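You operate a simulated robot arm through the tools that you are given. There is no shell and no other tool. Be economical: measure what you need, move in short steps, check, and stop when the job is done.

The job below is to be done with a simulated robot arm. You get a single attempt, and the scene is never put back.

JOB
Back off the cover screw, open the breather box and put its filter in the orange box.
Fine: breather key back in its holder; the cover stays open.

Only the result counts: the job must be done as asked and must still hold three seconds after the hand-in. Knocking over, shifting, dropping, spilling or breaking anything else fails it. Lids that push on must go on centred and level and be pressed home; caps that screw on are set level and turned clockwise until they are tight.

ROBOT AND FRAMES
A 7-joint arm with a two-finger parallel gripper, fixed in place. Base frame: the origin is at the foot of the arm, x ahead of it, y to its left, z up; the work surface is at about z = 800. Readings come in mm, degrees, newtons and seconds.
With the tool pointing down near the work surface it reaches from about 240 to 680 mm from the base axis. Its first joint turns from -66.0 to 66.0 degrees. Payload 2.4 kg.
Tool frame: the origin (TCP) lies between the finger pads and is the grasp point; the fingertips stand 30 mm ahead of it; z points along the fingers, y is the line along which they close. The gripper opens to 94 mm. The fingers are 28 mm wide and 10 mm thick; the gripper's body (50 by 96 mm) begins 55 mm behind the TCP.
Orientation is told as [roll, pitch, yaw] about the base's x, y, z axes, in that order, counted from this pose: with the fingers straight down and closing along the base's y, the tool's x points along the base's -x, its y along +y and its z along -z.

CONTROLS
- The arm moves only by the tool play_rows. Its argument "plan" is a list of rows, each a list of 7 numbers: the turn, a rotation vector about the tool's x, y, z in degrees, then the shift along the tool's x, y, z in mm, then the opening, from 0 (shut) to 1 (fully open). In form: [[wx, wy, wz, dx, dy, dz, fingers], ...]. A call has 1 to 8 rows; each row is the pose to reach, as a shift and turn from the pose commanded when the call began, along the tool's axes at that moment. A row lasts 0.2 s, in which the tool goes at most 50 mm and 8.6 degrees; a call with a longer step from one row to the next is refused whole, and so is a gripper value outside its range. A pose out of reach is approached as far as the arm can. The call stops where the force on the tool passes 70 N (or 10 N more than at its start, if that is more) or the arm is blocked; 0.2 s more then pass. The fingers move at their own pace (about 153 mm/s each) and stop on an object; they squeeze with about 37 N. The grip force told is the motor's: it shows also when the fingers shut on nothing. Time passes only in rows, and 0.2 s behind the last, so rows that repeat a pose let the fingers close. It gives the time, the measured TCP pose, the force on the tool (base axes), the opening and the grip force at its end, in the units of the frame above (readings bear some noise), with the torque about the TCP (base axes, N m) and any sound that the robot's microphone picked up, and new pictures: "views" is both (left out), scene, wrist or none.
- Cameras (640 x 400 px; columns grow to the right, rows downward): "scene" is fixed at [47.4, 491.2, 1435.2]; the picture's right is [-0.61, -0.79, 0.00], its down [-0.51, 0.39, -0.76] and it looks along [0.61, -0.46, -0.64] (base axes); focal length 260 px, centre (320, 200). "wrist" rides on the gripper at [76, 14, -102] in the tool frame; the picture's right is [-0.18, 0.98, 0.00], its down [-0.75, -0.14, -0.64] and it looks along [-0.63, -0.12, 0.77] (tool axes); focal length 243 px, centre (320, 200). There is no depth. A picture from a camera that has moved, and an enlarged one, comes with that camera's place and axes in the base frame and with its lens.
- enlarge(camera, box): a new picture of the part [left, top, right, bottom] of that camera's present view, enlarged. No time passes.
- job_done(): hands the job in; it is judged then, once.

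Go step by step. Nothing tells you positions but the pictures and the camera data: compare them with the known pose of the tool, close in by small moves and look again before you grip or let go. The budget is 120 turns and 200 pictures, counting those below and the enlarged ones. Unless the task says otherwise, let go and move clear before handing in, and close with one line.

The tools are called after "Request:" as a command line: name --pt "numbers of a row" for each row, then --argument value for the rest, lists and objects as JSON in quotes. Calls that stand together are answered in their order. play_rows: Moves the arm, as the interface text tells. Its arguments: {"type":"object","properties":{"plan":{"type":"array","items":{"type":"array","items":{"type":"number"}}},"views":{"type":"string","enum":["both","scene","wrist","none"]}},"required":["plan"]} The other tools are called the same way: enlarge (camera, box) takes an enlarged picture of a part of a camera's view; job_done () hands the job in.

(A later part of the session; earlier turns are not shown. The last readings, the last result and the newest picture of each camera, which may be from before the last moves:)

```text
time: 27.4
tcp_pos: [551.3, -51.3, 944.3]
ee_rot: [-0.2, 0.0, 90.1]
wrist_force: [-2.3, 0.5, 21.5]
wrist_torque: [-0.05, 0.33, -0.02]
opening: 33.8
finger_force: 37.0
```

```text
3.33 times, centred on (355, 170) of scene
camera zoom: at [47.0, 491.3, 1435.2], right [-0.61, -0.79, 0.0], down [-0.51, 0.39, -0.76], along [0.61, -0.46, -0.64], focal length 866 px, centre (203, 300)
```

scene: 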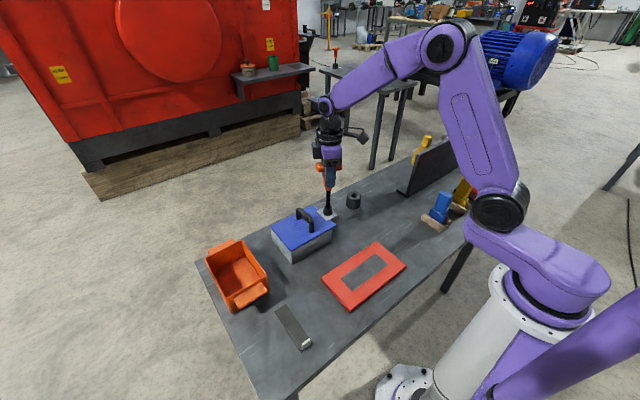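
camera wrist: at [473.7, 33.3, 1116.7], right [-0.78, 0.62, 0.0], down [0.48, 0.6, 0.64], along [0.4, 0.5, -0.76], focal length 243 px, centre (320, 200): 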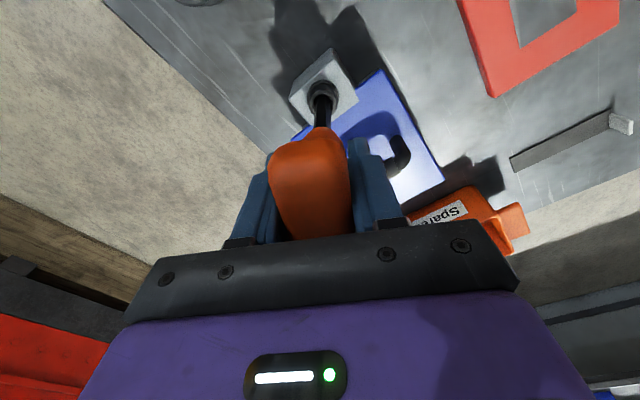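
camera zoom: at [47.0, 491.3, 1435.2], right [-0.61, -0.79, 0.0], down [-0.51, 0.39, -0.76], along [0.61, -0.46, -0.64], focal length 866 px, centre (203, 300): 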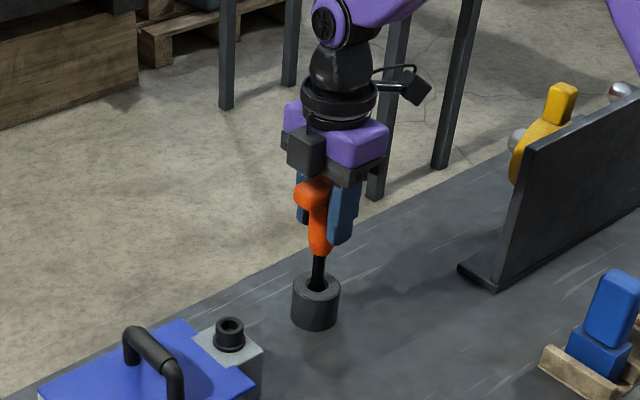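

The key is seated as before. I ease the load, release and rise clear.

Request:
play_rows --pt "0 0 0 0 0 -2 0" --pt "0 0 0 0 0 -2 0.5" --pt "0 0 0 0 0 -2 1" --pt "0 0 0 0 0 -2 1" --pt "0 0 0 0 0 -30 1" --pt "0 0 0 0 0 -65 1" --pt "0 0 0 0 0 -105 1"

Request:
enlarge --camera "scene" --box '[310, 110, 400, 230]'

```text
time: 29.0
tcp_pos: [551.2, -49.3, 1046.6]
ee_rot: [0.1, 0.0, 90.1]
wrist_force: [0.7, 0.0, 0.3]
wrist_torque: [-0.01, -0.02, -0.02]
opening: 93.9
finger_force: 0.1
camera wrist: at [536.2, -127.0, 1148.9], right [-0.98, 0.18, 0.0], down [0.14, 0.75, 0.64], along [0.12, 0.63, -0.77], focal length 243 px, centre (320, 200)
```

scene: 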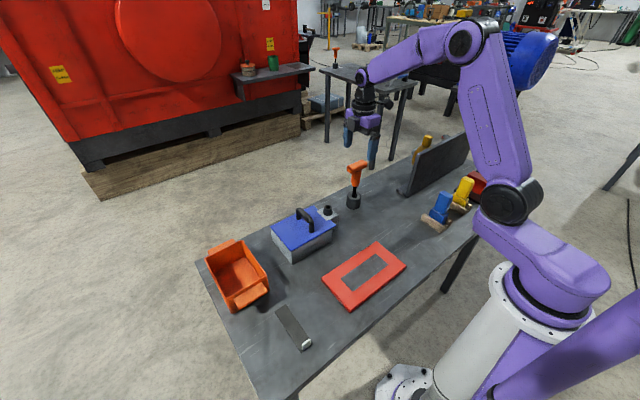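
wrist: 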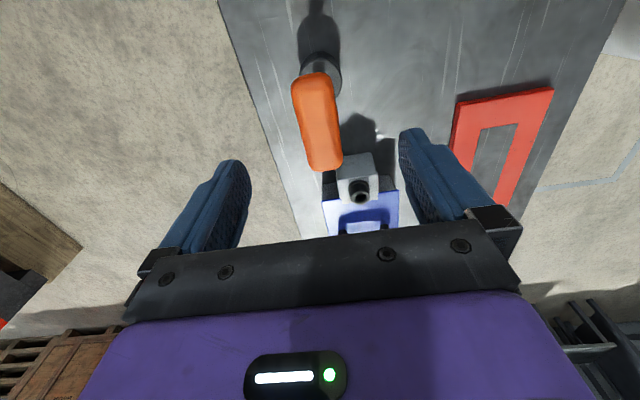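

```text
3.33 times, centred on (355, 170) of scene
camera zoom: at [47.4, 491.2, 1435.2], right [-0.61, -0.79, 0.0], down [-0.51, 0.39, -0.76], along [0.61, -0.46, -0.64], focal length 866 px, centre (203, 300)
```

zoom: 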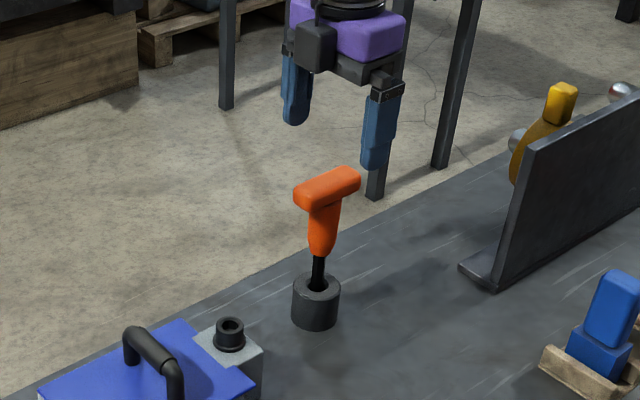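

The key stands in its holder again. I move over the cover, turning back to yaw 0, and inspect the handle and hinge.

Request:
play_rows --pt "0 0 8 -29 3 0 1" --pt "0 0 16 -58 6 0 1" --pt "0 0 24 -87 9 0 1" --pt "0 0 32 -116 13 0 1" --pt "0 0 40 -145 16 0 1" --pt "0 0 48 -175 20 0 1" --pt "0 0 56 -205 23 0 1" --pt "0 0 64 -235 26 0 1" --views "none"

Request:
play_rows --pt "0 0 8 0 0 0 1" --pt "0 0 16 0 0 0 1" --pt "0 0 24 0 0 0 1" --pt "0 0 26 0 0 0 1"

Request:
enlarge --camera "wrist" --box '[200, 0, 440, 150]'

Request:
enlarge --camera "scene" --box '[260, 190, 350, 270]'

```text
time: 30.8
tcp_pos: [524.6, 184.1, 1047.0]
ee_rot: [-0.1, 0.0, 25.8]
wrist_force: [0.3, -0.1, 0.5]
wrist_torque: [-0.01, -0.01, 0.02]
opening: 94.2
finger_force: 0.0
```

```text
time: 31.8
tcp_pos: [524.1, 183.8, 1047.5]
ee_rot: [0.0, 0.0, -0.1]
wrist_force: [0.3, -0.9, -0.8]
wrist_torque: [0.03, 0.03, -0.03]
opening: 93.7
finger_force: 0.0
camera wrist: at [448.2, 197.7, 1148.9], right [0.19, 0.98, 0.0], down [0.75, -0.14, 0.64], along [0.63, -0.12, -0.77], focal length 243 px, centre (320, 200)
```

scene: 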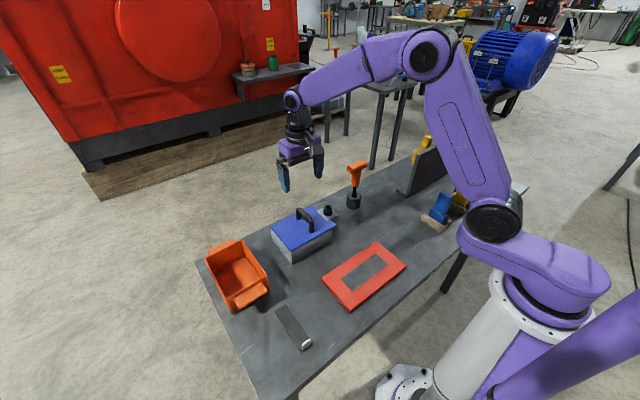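
wrist: 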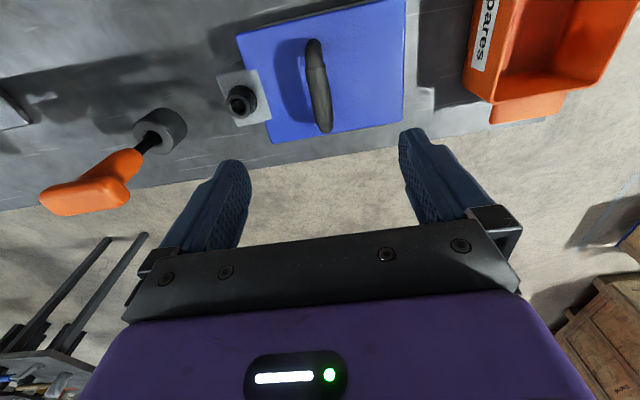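

```text
2.67 times, centred on (320, 75) of wrist
camera zoom: at [448.2, 197.7, 1148.9], right [0.19, 0.98, 0.0], down [0.75, -0.14, 0.64], along [0.63, -0.12, -0.77], focal length 647 px, centre (320, 533)
```

zoom: 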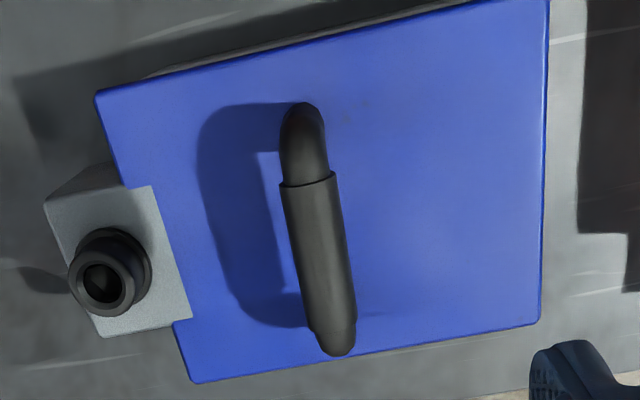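

```text
5.00 times, centred on (305, 230) of scene
camera zoom: at [47.4, 491.2, 1435.2], right [-0.61, -0.79, 0.0], down [-0.51, 0.39, -0.76], along [0.61, -0.46, -0.64], focal length 1300 px, centre (395, 50)
```

zoom: 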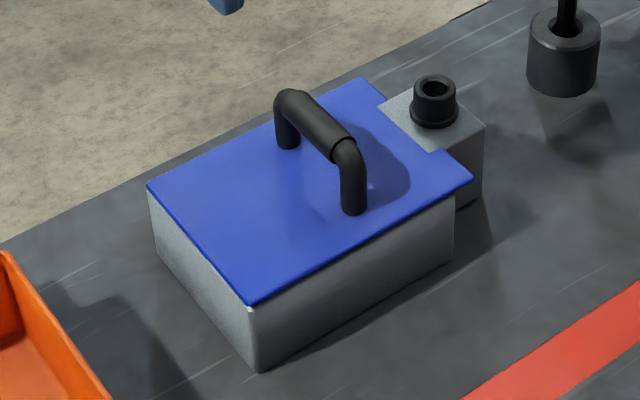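

The handle runs along x at y≈184.5, z≈900, centred near x 518. I descend over it with the fingers partly open.

Request:
play_rows --pt "0 0 0 6 0 30 0.7" --pt "0 0 0 6 0 65 0.7" --pt "0 0 0 6 0 100 0.7" --pt "0 0 0 6 0 125 0.7" --pt "0 0 0 6 0 141 0.7" --pt "0 0 0 6 0 141 0.7"

Request:
enlarge --camera "scene" --box '[260, 160, 350, 270]'

```text
time: 33.2
tcp_pos: [519.0, 184.3, 903.5]
ee_rot: [0.0, 0.0, 0.1]
wrist_force: [0.6, -0.8, 0.9]
wrist_torque: [-0.01, 0.01, 0.02]
opening: 65.7
finger_force: 0.1
camera wrist: at [442.8, 197.2, 1006.2], right [0.18, 0.98, 0.0], down [0.75, -0.14, 0.64], along [0.63, -0.12, -0.77], focal length 243 px, centre (320, 200)
```

scene: 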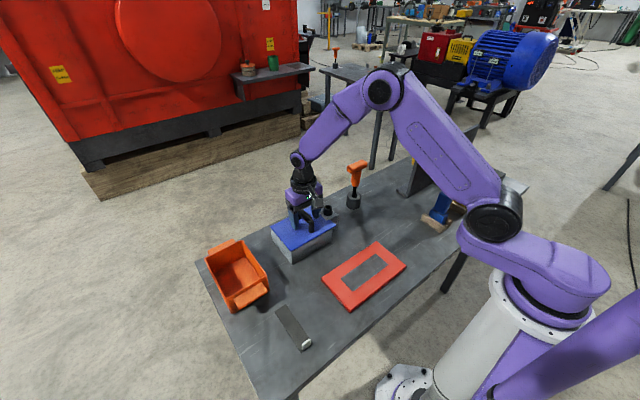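
wrist: 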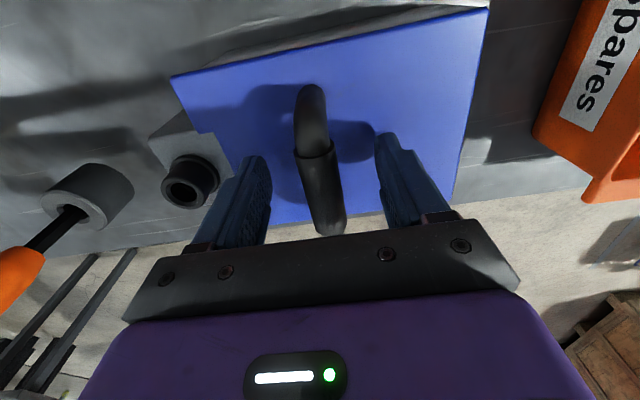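

```text
3.64 times, centred on (305, 215) of scene
camera zoom: at [47.4, 491.2, 1435.2], right [-0.61, -0.79, 0.0], down [-0.51, 0.39, -0.76], along [0.61, -0.46, -0.64], focal length 945 px, centre (374, 146)
```

zoom: 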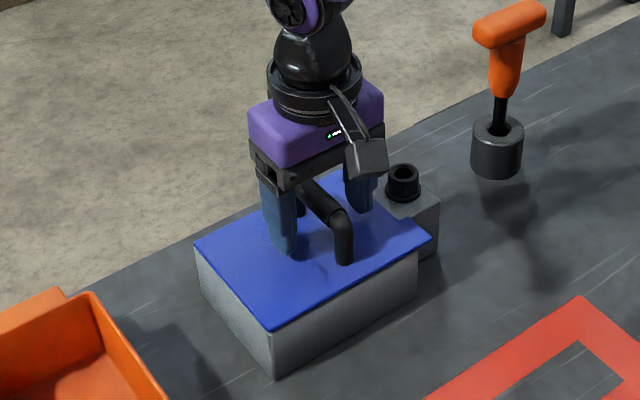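

The fingers straddle the handle. I close, then lift a few mm to feel how the cover responds.

Request:
play_rows --pt "0 0 0 0 0 0 0.4" --pt "0 0 0 0 0 0 0.2" --pt "0 0 0 0 0 0 0" --pt "0 0 0 0 0 0 0" --views "none"

Request:
play_rows --pt "0 0 0 0 0 -1.5 0" --pt "0 0 0 0 0 -3 0" --pt "0 0 0 0 0 -4.5 0" --pt "0 0 0 0 0 -6 0"

Request:
enlarge --camera "scene" --box '[260, 190, 350, 270]'

```text
time: 34.2
tcp_pos: [518.2, 185.6, 903.9]
ee_rot: [0.0, 0.0, 0.1]
wrist_force: [1.9, 10.7, -5.2]
wrist_torque: [0.05, -0.35, -0.07]
opening: 24.2
finger_force: 44.9
```

```text
time: 35.2
tcp_pos: [518.4, 188.9, 911.4]
ee_rot: [0.2, -0.2, 0.3]
wrist_force: [13.0, 31.2, -23.2]
wrist_torque: [-0.18, 0.64, -0.3]
opening: 24.2
finger_force: 44.7
camera wrist: at [442.4, 201.3, 1013.1], right [0.18, 0.98, 0.0], down [0.75, -0.14, 0.64], along [0.63, -0.11, -0.77], focal length 243 px, centre (320, 200)
```

scene: 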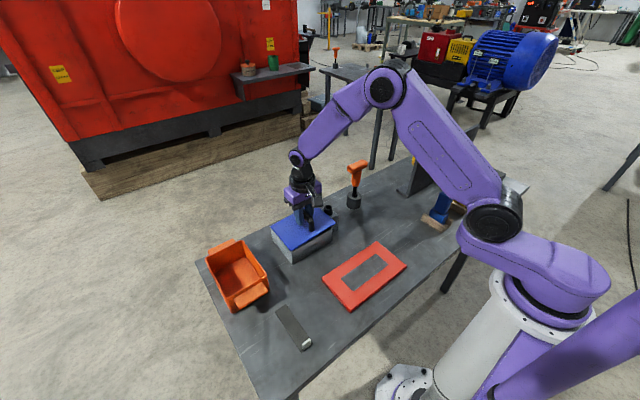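
wrist: 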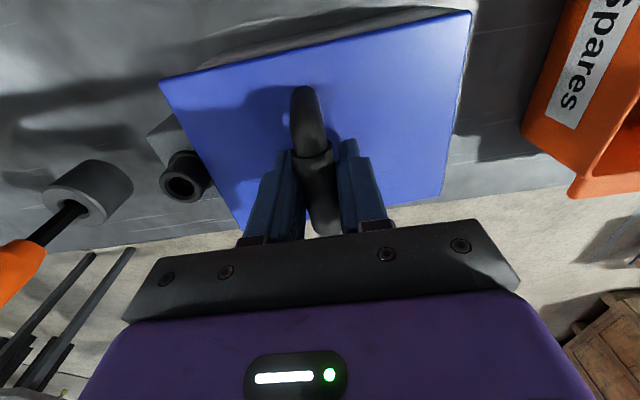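

```text
5.00 times, centred on (305, 230) of scene
camera zoom: at [48.1, 492.2, 1434.8], right [-0.61, -0.79, 0.0], down [-0.51, 0.39, -0.76], along [0.61, -0.46, -0.64], focal length 1300 px, centre (395, 50)
```

zoom: 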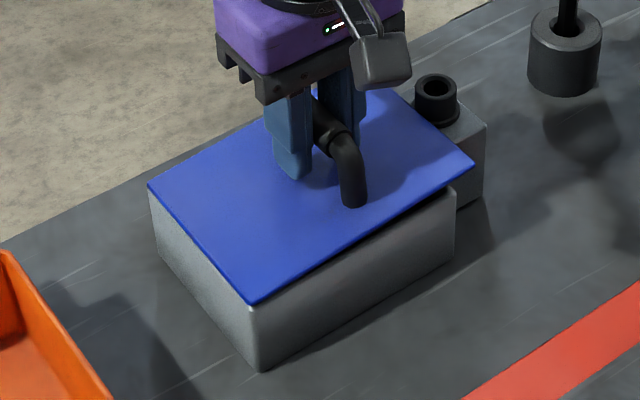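

The cover is free and hinges along its left edge (y≈272). I follow the arc, tilting the tool with the cover.

Request:
play_rows --pt "3 0 0 0 3.5 -1 0" --pt "6 0 0 0 5.8 -2.9 0" --pt "9 0 0 0 9 -7 0" --pt "12 0 0 0 12 -11.1 0" --pt "15 0 0 0 15.5 -15 0" --pt "18 0 0 0 19 -18.7 0" --pt "21 0 0 0 23 -22 0" --pt "24 0 0 0 26.8 -25.4 0"

Request:
enlarge --camera "scene" --box '[260, 170, 350, 270]'

```text
time: 37.0
tcp_pos: [519.4, 207.2, 937.6]
ee_rot: [-24.0, 0.1, -0.2]
wrist_force: [-2.0, -7.1, 2.6]
wrist_torque: [-0.06, -0.35, 0.2]
opening: 24.0
finger_force: 45.4
camera wrist: at [443.0, 263.2, 1024.5], right [0.19, 0.9, -0.4], down [0.75, 0.13, 0.64], along [0.63, -0.42, -0.65], focal length 243 px, centre (320, 200)
```

scene: 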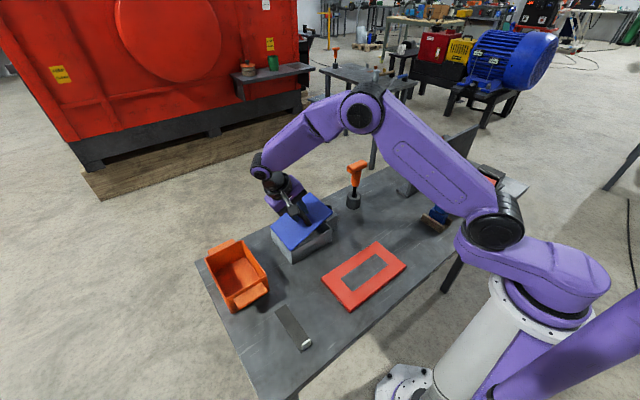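
wrist: 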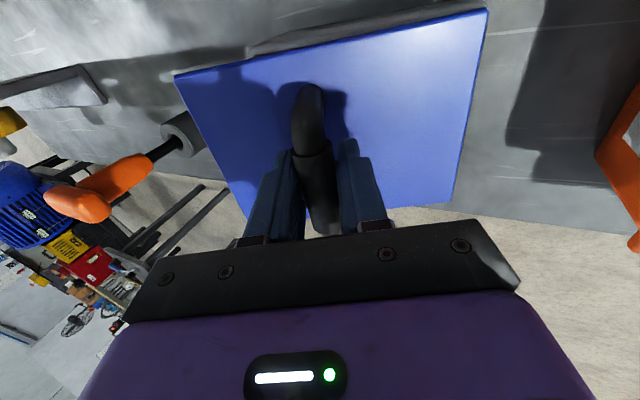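

```text
4.00 times, centred on (305, 220) of scene
camera zoom: at [47.3, 491.0, 1435.3], right [-0.61, -0.79, 0.0], down [-0.51, 0.39, -0.76], along [0.61, -0.46, -0.64], focal length 1040 px, centre (380, 120)
```

zoom: 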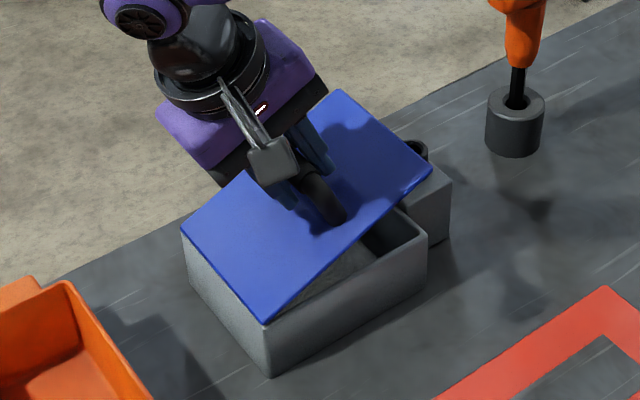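

The forces are low and the cover follows. I continue along the arc to about 64°.

Request:
play_rows --pt "4 0 0 0 0.5 -7 0" --pt "8 0 0 0 1.8 -12.6 0" --pt "12 0 0 0 5.6 -18.4 0" --pt "16 0 0 0 9.9 -23.9 0" --pt "20 0 0 0 14.5 -29 0" --pt "24 0 0 0 19.6 -33.9 0" --pt "28 0 0 0 25 -38.3 0" --pt "32 0 0 0 30.5 -42.5 0" --views "none"

Request:
enlarge --camera "scene" --box '[230, 140, 350, 270]'

```text
time: 38.8
tcp_pos: [518.3, 257.1, 960.4]
ee_rot: [-56.0, 0.0, 0.1]
wrist_force: [-4.2, 4.6, -17.2]
wrist_torque: [0.18, -0.59, 0.74]
opening: 24.1
finger_force: 45.2
```

```text
3.08 times, centred on (290, 205) of scene
camera zoom: at [47.6, 491.5, 1435.1], right [-0.61, -0.79, 0.0], down [-0.51, 0.39, -0.76], along [0.61, -0.46, -0.64], focal length 800 px, centre (412, 185)
```

zoom: 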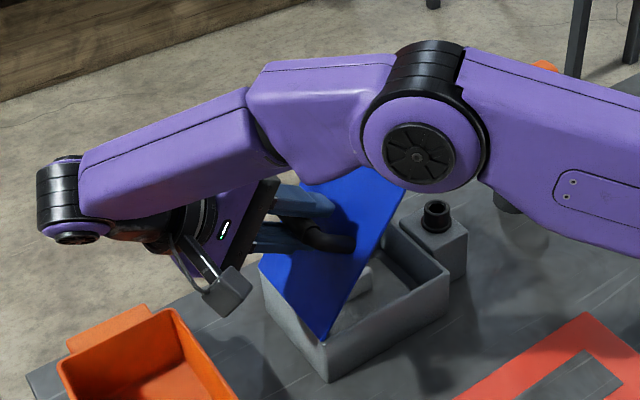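

The hinge fits at (y 274.5, z 865). I continue to about 88° along the arc.

Request:
play_rows --pt "4 0 0 0 3.2 -6 0" --pt "8 0 0 0 7 -11.9 0" --pt "12 0 0 0 10.8 -17.6 0" --pt "16 0 0 0 14.8 -22.9 0" --pt "20 0 0 0 19.4 -28 0" --pt "24 0 0 0 24.2 -32.7 0" --pt "28 0 0 0 29.5 -37.2 0" --pt "32 0 0 0 34.9 -41.1 0"

Request:
enlarge --camera "scene" --box '[200, 140, 350, 300]'

```text
time: 40.1
tcp_pos: [504.7, 262.7, 962.3]
ee_rot: [-73.2, -1.8, 2.2]
wrist_force: [15.8, 2.2, -10.3]
wrist_torque: [0.3, 0.26, 1.48]
opening: 19.9
finger_force: 45.2
out of reach, approached as far as the arm can: row 3, 4, 5, 6
stopped in row 6: the force on the tool passed its limit at 91 N (the readings are from after the stop); the commanded pose is now the measured one
camera wrist: at [424.7, 361.6, 976.0], right [0.2, 0.29, -0.93], down [0.72, 0.6, 0.34], along [0.66, -0.74, -0.09], focal length 243 px, centre (320, 200)
```

scene: 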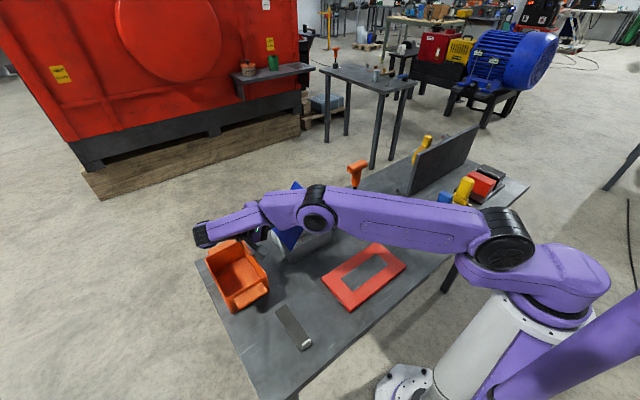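
wrist: 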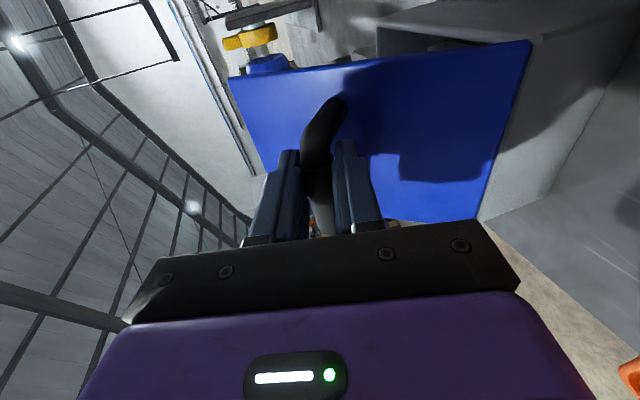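

```text
2.50 times, centred on (275, 220) of scene
camera zoom: at [48.0, 491.4, 1435.1], right [-0.61, -0.79, 0.0], down [-0.51, 0.39, -0.76], along [0.61, -0.46, -0.64], focal length 650 px, centre (432, 150)
```

zoom: 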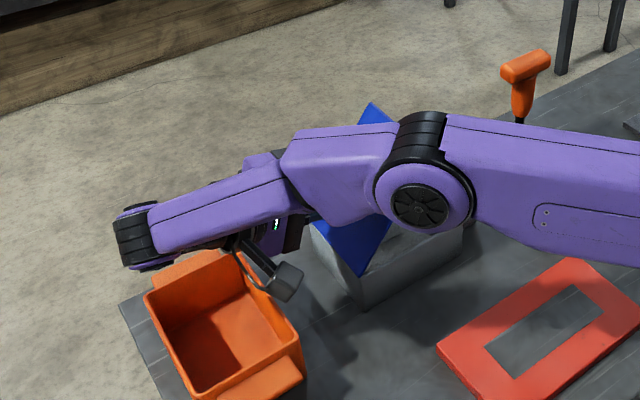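

The arm ran out of reach for tilting further; the cover stands at about 60°. I tilt the tool back to roll -50 while holding the round handle, then carry on along the arc.

Request:
play_rows --pt "-7 0 0 0 -0.5 -0.1 0" --pt "-15 0 0 0 -1.2 0.1 0" --pt "-23 0 0 0 -1.2 -4.6 0" --pt "-23 0 0 0 -0.1 -9.6 0" --pt "-23 0 0 0 1.3 -14.5 0" --pt "-23 0 0 0 2.7 -19.3 0"

Request:
enlarge --camera "scene" --box '[200, 140, 350, 300]'

```text
time: 41.5
tcp_pos: [502.5, 281.7, 970.9]
ee_rot: [-50.9, -2.2, 1.7]
wrist_force: [4.9, -7.3, 35.6]
wrist_torque: [-0.88, 0.83, 0.38]
opening: 19.5
finger_force: 44.6
camera wrist: at [422.4, 366.9, 1021.0], right [0.19, 0.63, -0.75], down [0.72, 0.43, 0.54], along [0.67, -0.65, -0.37], focal length 243 px, centre (320, 200)
```

scene: 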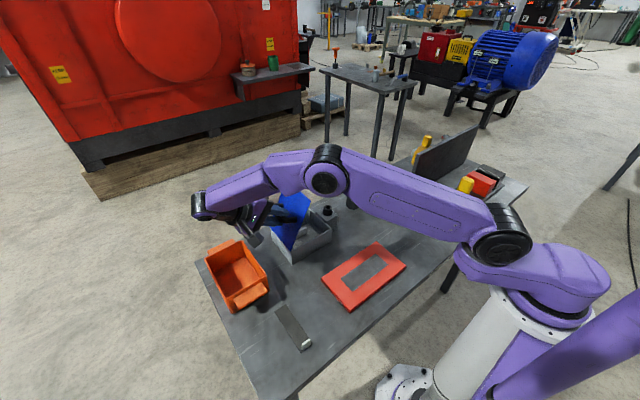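
wrist: 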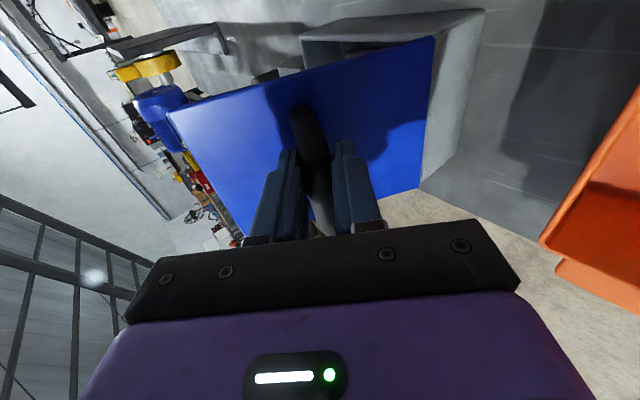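

```text
2.50 times, centred on (275, 220) of scene
camera zoom: at [46.9, 490.7, 1435.4], right [-0.61, -0.79, 0.0], down [-0.51, 0.39, -0.76], along [0.61, -0.46, -0.64], focal length 650 px, centre (432, 150)
```

zoom: 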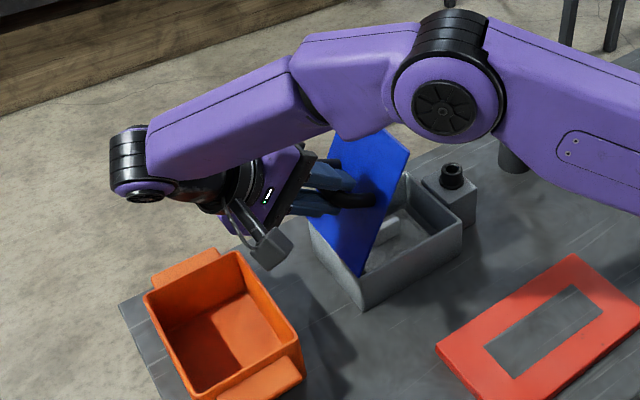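

The cover is at about 70°. I continue over centre with the tool orientation held.

Request:
play_rows --pt "0 0 0 0 0.1 -7 0" --pt "0 0 0 0 3.6 -10.7 0" --pt "0 0 0 0 7.2 -14.4 0" --pt "0 0 0 0 11 -17.6 0" --pt "0 0 0 0 15 -20.8 0" --pt "0 0 0 0 19.2 -23.6 0"

Request:
enlarge --camera "scene" --box '[200, 140, 350, 300]'

```text
time: 42.9
tcp_pos: [505.3, 309.1, 968.1]
ee_rot: [-50.8, -2.4, 1.8]
wrist_force: [36.9, -6.0, 12.5]
wrist_torque: [-0.81, 1.03, 0.91]
opening: 19.4
finger_force: 44.8
camera wrist: at [424.5, 394.4, 1019.2], right [0.2, 0.63, -0.75], down [0.72, 0.43, 0.55], along [0.67, -0.65, -0.37], focal length 243 px, centre (320, 200)
```

scene: 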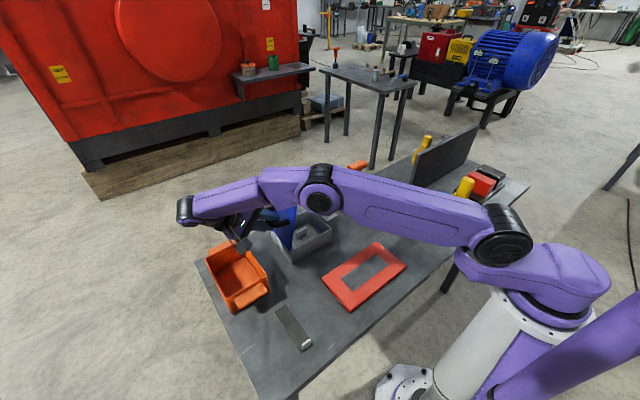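
wrist: 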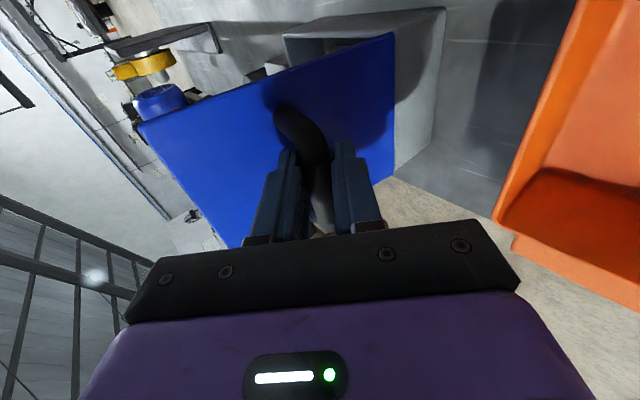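

```text
2.50 times, centred on (275, 220) of scene
camera zoom: at [48.3, 491.0, 1435.3], right [-0.61, -0.79, 0.0], down [-0.51, 0.39, -0.76], along [0.61, -0.46, -0.65], focal length 650 px, centre (432, 150)
```

zoom: 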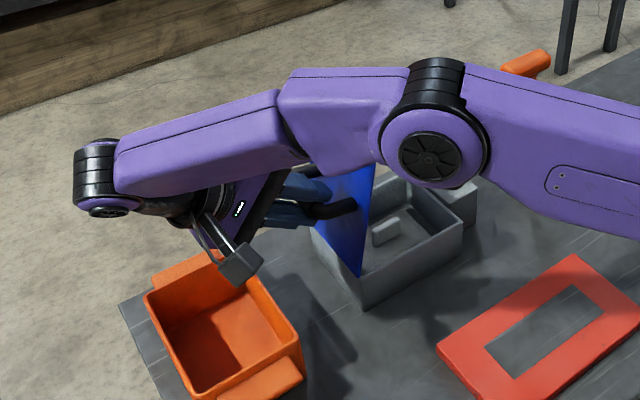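

The cover is almost upright. I ease the x force, since the fingers lean on the handle bend, and go on past vertical.

Request:
play_rows --pt "0 0 0 -4 0 0 0" --pt "0 0 0 -4 4.3 -2.9 0" --pt "0 0 0 -4 8.8 -5.3 0" --pt "0 0 0 -4 13.3 -7.6 0"

Request:
enlarge --camera "scene" --box '[200, 140, 350, 300]'

```text
time: 43.9
tcp_pos: [506.3, 326.4, 962.6]
ee_rot: [-50.6, -2.2, 1.9]
wrist_force: [24.6, 0.4, 13.5]
wrist_torque: [-0.71, 0.6, 0.47]
opening: 19.4
finger_force: 44.6
camera wrist: at [424.9, 412.1, 1013.8], right [0.19, 0.63, -0.75], down [0.72, 0.43, 0.55], along [0.67, -0.65, -0.37], focal length 243 px, centre (320, 200)
```

scene: 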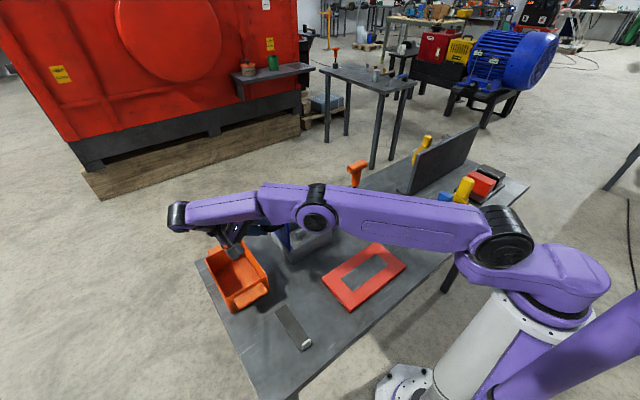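
wrist: 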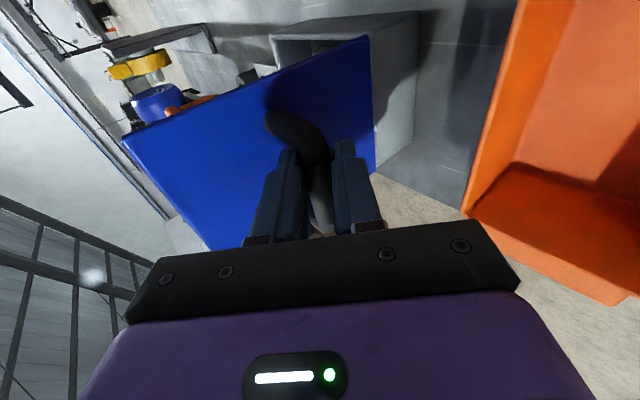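

```text
2.50 times, centred on (275, 220) of scene
camera zoom: at [47.9, 491.1, 1435.2], right [-0.61, -0.79, 0.0], down [-0.51, 0.39, -0.76], along [0.61, -0.46, -0.64], focal length 650 px, centre (432, 150)
```

zoom: 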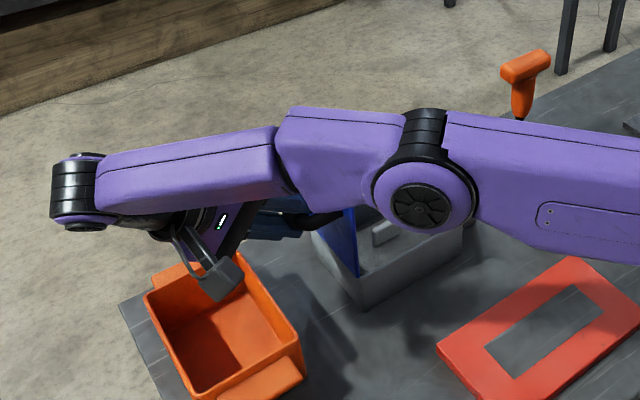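

The cover is just past vertical. I nudge it a little further to find its rest stop.

Request:
play_rows --pt "0 0 0 -2 4.7 -1.9 0" --pt "0 0 0 -2 9.4 -3.8 0" --pt "0 0 0 -2 13.5 -5 0" --views "wrist"

Request:
enlarge --camera "scene" --box '[200, 140, 350, 300]'

```text
time: 44.7
tcp_pos: [505.5, 336.4, 957.5]
ee_rot: [-50.4, -2.6, 2.1]
wrist_force: [40.2, 7.6, 26.2]
wrist_torque: [-0.8, 1.14, 0.69]
opening: 19.5
finger_force: 45.0
out of reach, approached as far as the arm can: row 3
camera wrist: at [424.5, 421.0, 1008.3], right [0.2, 0.63, -0.75], down [0.71, 0.43, 0.55], along [0.67, -0.64, -0.37], focal length 243 px, centre (320, 200)
```

wrist: 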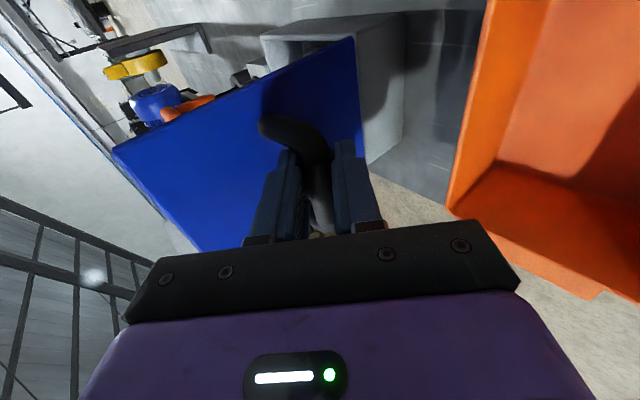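

```text
2.50 times, centred on (275, 220) of scene
camera zoom: at [48.2, 491.2, 1435.2], right [-0.61, -0.79, 0.0], down [-0.51, 0.39, -0.76], along [0.61, -0.46, -0.64], focal length 650 px, centre (432, 150)
```

zoom: 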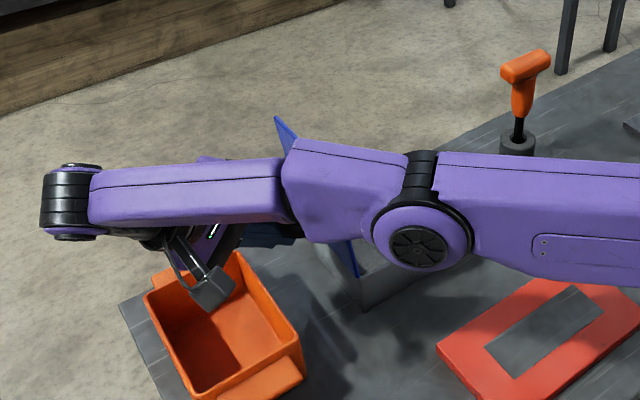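

The cover is well past vertical, at about 103°. I open the fingers only slightly, so they don't push on the cover, and back off along the tool axis.

Request:
play_rows --pt "0 0 0 0 0 0 0.34" --pt "0 0 0 0 0 0 0.34" --pt "0 0 0 0 0 -6 0.34" --pt "0 0 0 0 0 -14 0.34" --pt "0 0 0 0 0 -22 0.34" --views "wrist"

Request:
enlarge --camera "scene" --box '[200, 140, 350, 300]'

```text
time: 45.9
tcp_pos: [488.0, 349.5, 967.8]
ee_rot: [-50.6, -1.6, 2.3]
wrist_force: [0.1, 0.0, 0.2]
wrist_torque: [0.02, 0.01, -0.02]
opening: 32.2
finger_force: 0.1
out of reach, approached as far as the arm can: row 3, 4, 5
camera wrist: at [407.6, 435.3, 1019.6], right [0.18, 0.63, -0.75], down [0.72, 0.44, 0.54], along [0.67, -0.64, -0.38], focal length 243 px, centre (320, 200)
```

wrist: 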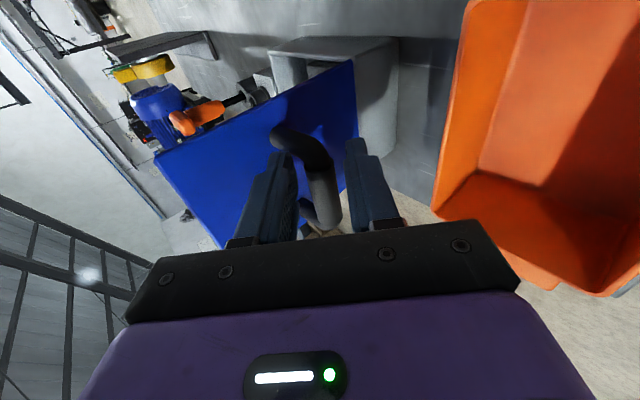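

```text
2.50 times, centred on (275, 220) of scene
camera zoom: at [47.1, 491.2, 1435.2], right [-0.61, -0.79, 0.0], down [-0.51, 0.39, -0.76], along [0.61, -0.46, -0.64], focal length 650 px, centre (432, 150)
```

zoom: 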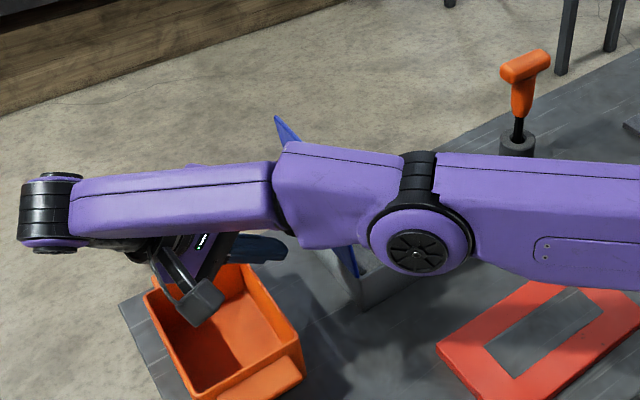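

The cover stays open by itself. I back off further, drifting toward -x to stay in reach.

Request:
play_rows --pt "0 0 0 10 0 -8 0.34" --pt "0 0 0 22 0 -16 0.34" --pt "0 0 0 34 0 -26 0.34" --pt "0 0 0 50 0 -40 0.34" --pt "0 0 0 70 0 -60 0.34" --views "wrist"

Request:
enlarge --camera "scene" --box '[200, 140, 350, 300]'

```text
time: 47.1
tcp_pos: [424.2, 389.8, 1007.8]
ee_rot: [-50.5, -1.8, 1.8]
wrist_force: [0.0, -0.1, 0.1]
wrist_torque: [-0.02, 0.01, 0.0]
opening: 32.0
finger_force: 0.2
camera wrist: at [343.9, 474.1, 1058.8], right [0.19, 0.63, -0.75], down [0.72, 0.43, 0.54], along [0.66, -0.65, -0.38], focal length 243 px, centre (320, 200)
```

wrist: 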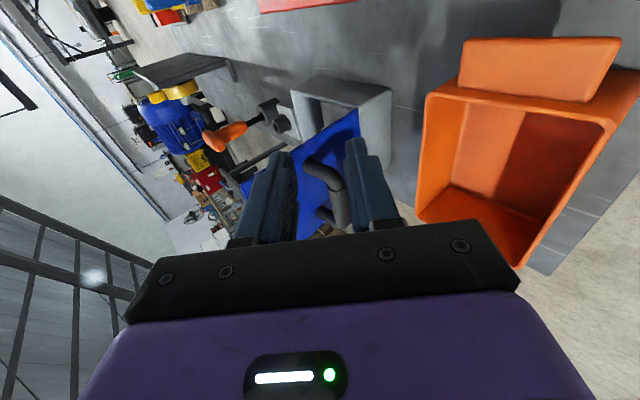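

```text
2.50 times, centred on (275, 220) of scene
camera zoom: at [47.4, 491.2, 1435.2], right [-0.61, -0.79, 0.0], down [-0.51, 0.39, -0.76], along [0.61, -0.46, -0.64], focal length 650 px, centre (432, 150)
```

zoom: 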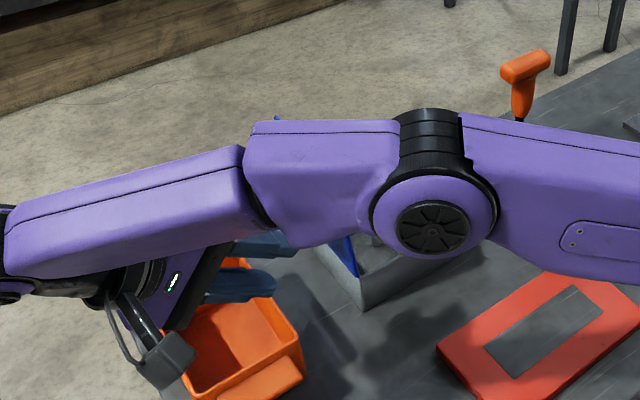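

The gripper is clear and the cover stays open. I rise and return to a vertical tool to look into the box.

Request:
play_rows --pt "-7 0 0 0 -31 -25 0.34" --pt "-14 0 0 0 -62 -51 0.34" --pt "-21 0 0 0 -92.6 -76.3 0.34" --pt "-28 0 0 0 -118 -45.4 0.34" --pt "-35 0 0 0 -143.5 -14.5 0.34" --pt "-42 0 0 0 -169 16.3 0.34" --pt "-50.5 0 0 0 -188 39.5 0.34" --pt "-50.5 0 0 0 -188 39.5 0.34"

Request:
enlarge --camera "scene" --box '[250, 140, 370, 270]'

Request:
enlarge --camera "wrist" --box '[200, 0, 440, 150]'

```text
time: 48.9
tcp_pos: [424.4, 240.1, 1126.1]
ee_rot: [0.1, -2.0, 1.9]
wrist_force: [0.4, 0.2, -0.2]
wrist_torque: [0.0, -0.01, 0.01]
opening: 32.0
finger_force: 0.0
camera wrist: at [344.7, 250.3, 1225.8], right [0.15, 0.99, 0.01], down [0.74, -0.12, 0.67], along [0.66, -0.09, -0.75], focal length 243 px, centre (320, 200)
```

scene: 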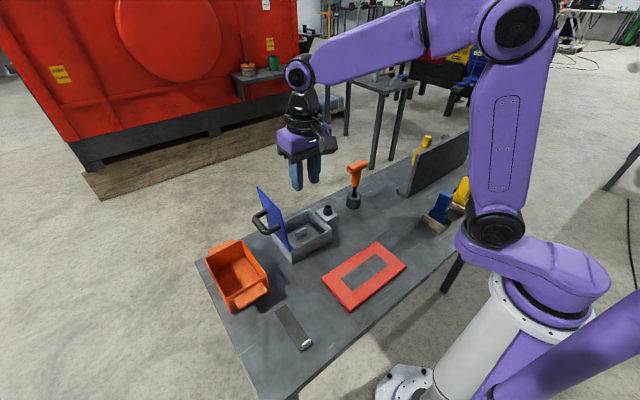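
wrist: 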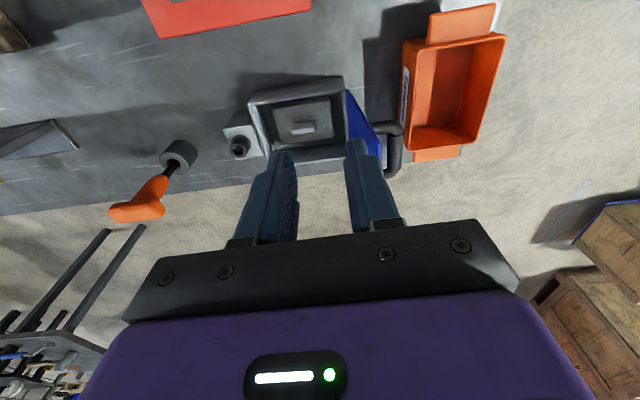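

```text
3.08 times, centred on (310, 205) of scene
camera zoom: at [47.4, 491.2, 1435.2], right [-0.61, -0.79, 0.0], down [-0.51, 0.39, -0.76], along [0.61, -0.46, -0.64], focal length 800 px, centre (351, 185)
```

zoom: 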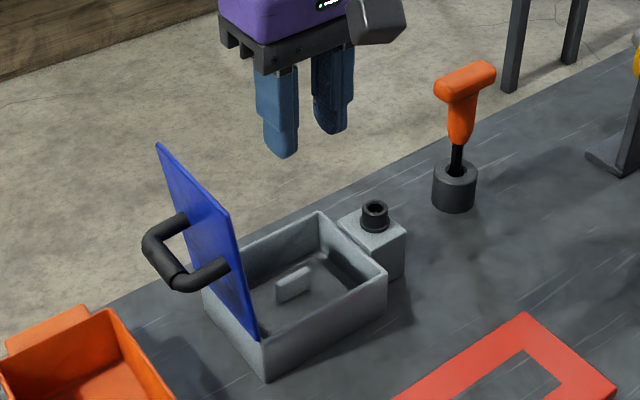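

```text
2.67 times, centred on (320, 75) of wrist
camera zoom: at [344.7, 250.3, 1225.8], right [0.15, 0.99, 0.01], down [0.74, -0.12, 0.67], along [0.66, -0.09, -0.75], focal length 647 px, centre (320, 533)
```

zoom: 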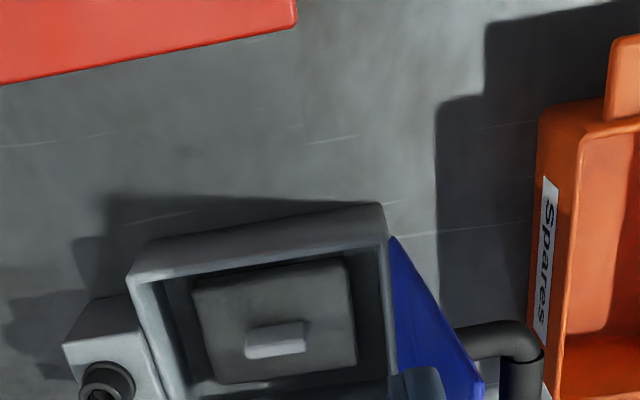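

The filter is a grey block in the box with a pull tab near (516, 200, 845), long along y. I level the tool and go above it at yaw 90.

Request:
play_rows --pt "0 2 0 0 0 0 0.5" --pt "0 2 0 0 0 0 0.5" --views "none"

Request:
play_rows --pt "0 0 -8.5 -12 -5 0 0.5" --pt "0 0 -17 -24 -10 0 0.5" --pt "0 0 -25.5 -36 -15 0 0.5" --pt "0 0 -34 -48 -20 0 0.5" --pt "0 0 -42.5 -60 -25 0 0.5" --pt "0 0 -51 -72 -30 20 0.5" --pt "0 0 -59.5 -82 -35 40 0.5" --pt "0 0 -68 -93 -37 60 0.5" --views "none"

Request:
play_rows --pt "0 0 -7 0 0 20 0.5" --pt "0 0 -14 0 0 40 0.5" --pt "0 0 -20 0 0 60 0.5" --pt "0 0 -20 0 0 60 0.5"

Request:
enlarge --camera "wrist" --box '[230, 40, 410, 190]'

Request:
enlarge --camera "scene" --box '[250, 140, 370, 270]'

```text
time: 49.5
tcp_pos: [424.1, 238.3, 1126.4]
ee_rot: [0.0, 0.3, 1.8]
wrist_force: [-0.2, -0.6, -0.8]
wrist_torque: [0.01, -0.01, 0.0]
opening: 46.9
finger_force: 0.1
```

```text
time: 51.3
tcp_pos: [516.6, 202.1, 1064.1]
ee_rot: [0.2, 0.0, 69.9]
wrist_force: [-0.2, 0.1, 0.1]
wrist_torque: [0.02, 0.02, 0.03]
opening: 47.1
finger_force: 0.1
```

```text
time: 52.3
tcp_pos: [519.2, 203.4, 1002.9]
ee_rot: [0.1, -0.1, 89.8]
wrist_force: [0.4, -1.1, -0.2]
wrist_torque: [-0.02, 0.0, 0.01]
opening: 46.9
finger_force: 0.0
camera wrist: at [504.1, 127.1, 1105.2], right [-0.98, 0.19, 0.0], down [0.14, 0.75, 0.64], along [0.12, 0.63, -0.77], focal length 243 px, centre (320, 200)
```

scene: 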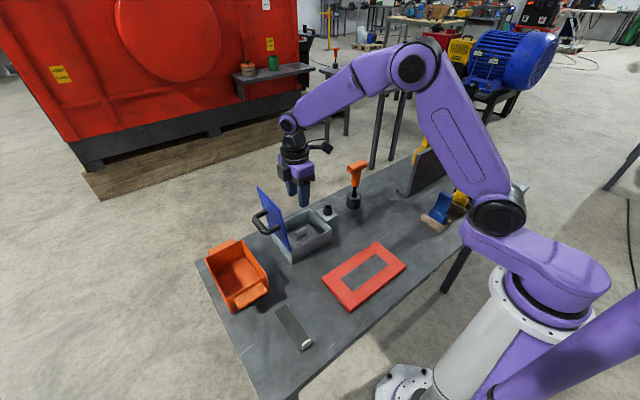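
wrist: 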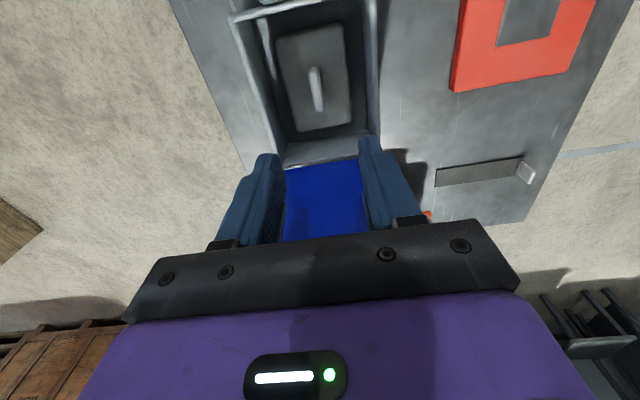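

```text
2.67 times, centred on (320, 115) of wrist
camera zoom: at [504.1, 127.1, 1105.2], right [-0.98, 0.19, 0.0], down [0.14, 0.75, 0.64], along [0.12, 0.63, -0.77], focal length 647 px, centre (320, 427)
```

zoom: 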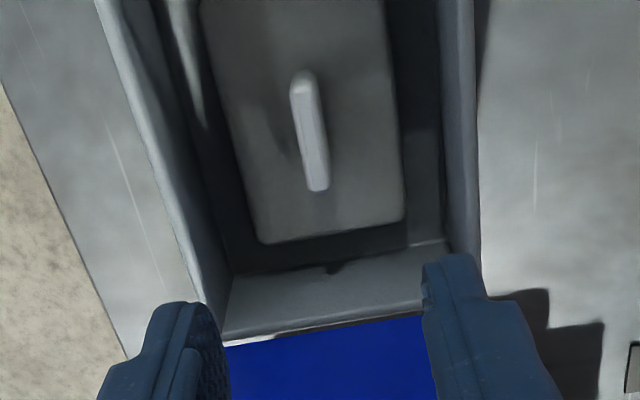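

```text
3.08 times, centred on (310, 205) of scene
camera zoom: at [47.4, 491.2, 1435.2], right [-0.61, -0.79, 0.0], down [-0.51, 0.39, -0.76], along [0.61, -0.46, -0.64], focal length 800 px, centre (351, 185)
```

zoom: 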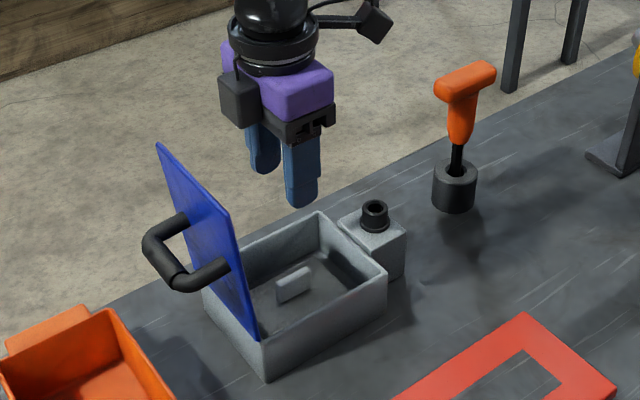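

The tab is centred at about (521, 197), with its top near z 848. I align and lower part way, then check.

Request:
play_rows --pt "0 0 0 6 -2 30 0.5" --pt "0 0 0 6 -2 65 0.5" --pt "0 0 0 6 -2 95 0.5" --pt "0 0 0 6 -2 115 0.5" --pt "0 0 0 6 -2 115 0.5" --views "wrist"

Request:
enlarge --camera "scene" --box '[270, 170, 350, 260]'

```text
time: 53.5
tcp_pos: [519.0, 199.6, 889.7]
ee_rot: [0.2, -0.1, 89.8]
wrist_force: [0.0, 0.1, -0.1]
wrist_torque: [0.04, 0.01, 0.01]
opening: 47.1
finger_force: 0.0
camera wrist: at [505.2, 122.1, 991.9], right [-0.98, 0.19, 0.0], down [0.15, 0.75, 0.64], along [0.12, 0.63, -0.77], focal length 243 px, centre (320, 200)
```

wrist: 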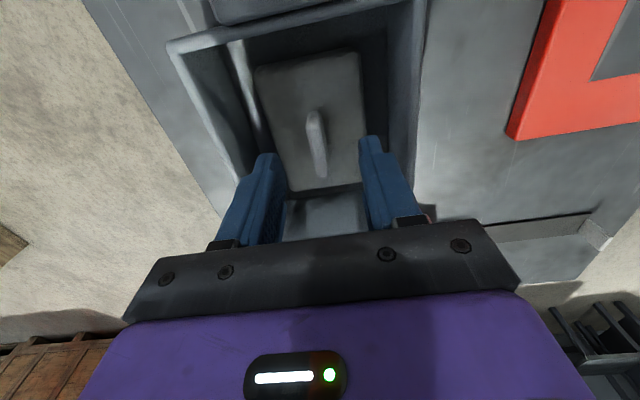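

```text
4.44 times, centred on (310, 215) of scene
camera zoom: at [47.4, 491.2, 1435.2], right [-0.61, -0.79, 0.0], down [-0.51, 0.39, -0.76], along [0.61, -0.46, -0.64], focal length 1155 px, centre (364, 133)
```

zoom: 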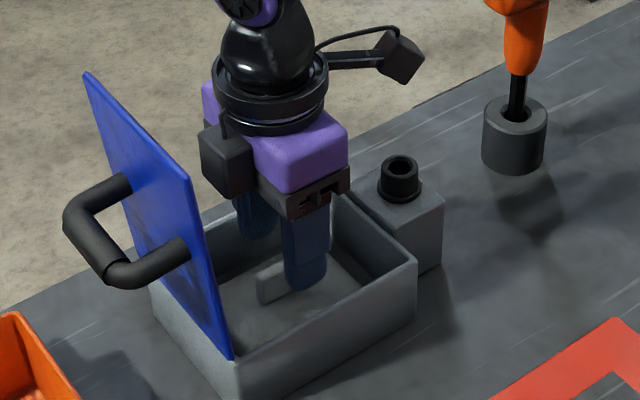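

Aligned. I lower to grip the tab, with a small correction, and close.

Request:
play_rows --pt "0 0 0 1.5 -1.5 15 0.5" --pt "0 0 0 1.5 -1.5 24 0.5" --pt "0 0 0 1.5 -1.5 29 0.5" --pt "0 0 0 1.5 -1.5 29 0.3" --pt "0 0 0 1.5 -1.5 29 0.15" --pt "0 0 0 1.5 -1.5 29 0" --pt "0 0 0 1.5 -1.5 29 0" --views "wrist"

Request:
enlarge --camera "scene" --box '[270, 170, 350, 260]'

```text
time: 55.1
tcp_pos: [520.7, 198.4, 861.7]
ee_rot: [0.0, -0.2, 89.9]
wrist_force: [0.4, -0.3, 0.6]
wrist_torque: [0.0, 0.02, 0.01]
opening: 8.9
finger_force: 37.0
camera wrist: at [506.0, 121.2, 963.0], right [-0.98, 0.19, 0.0], down [0.15, 0.75, 0.64], along [0.12, 0.63, -0.77], focal length 243 px, centre (320, 200)
```

wrist: 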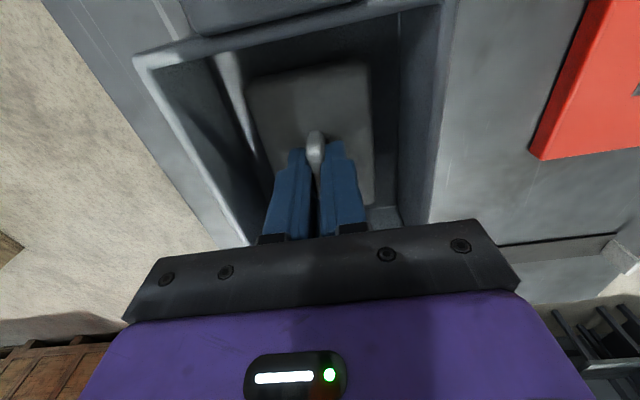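

```text
4.44 times, centred on (310, 215) of scene
camera zoom: at [47.4, 491.3, 1435.2], right [-0.61, -0.79, 0.0], down [-0.51, 0.39, -0.76], along [0.61, -0.46, -0.64], focal length 1155 px, centre (364, 133)
```

zoom: 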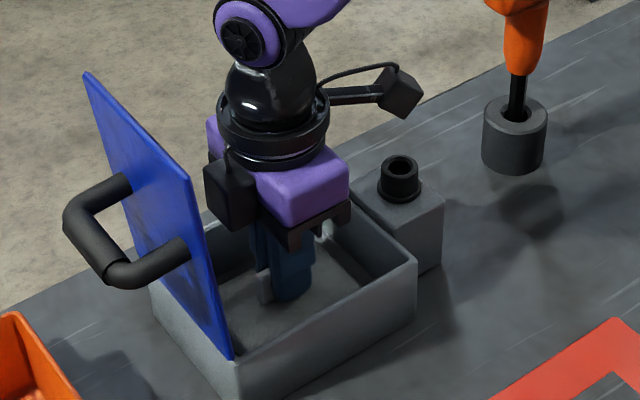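

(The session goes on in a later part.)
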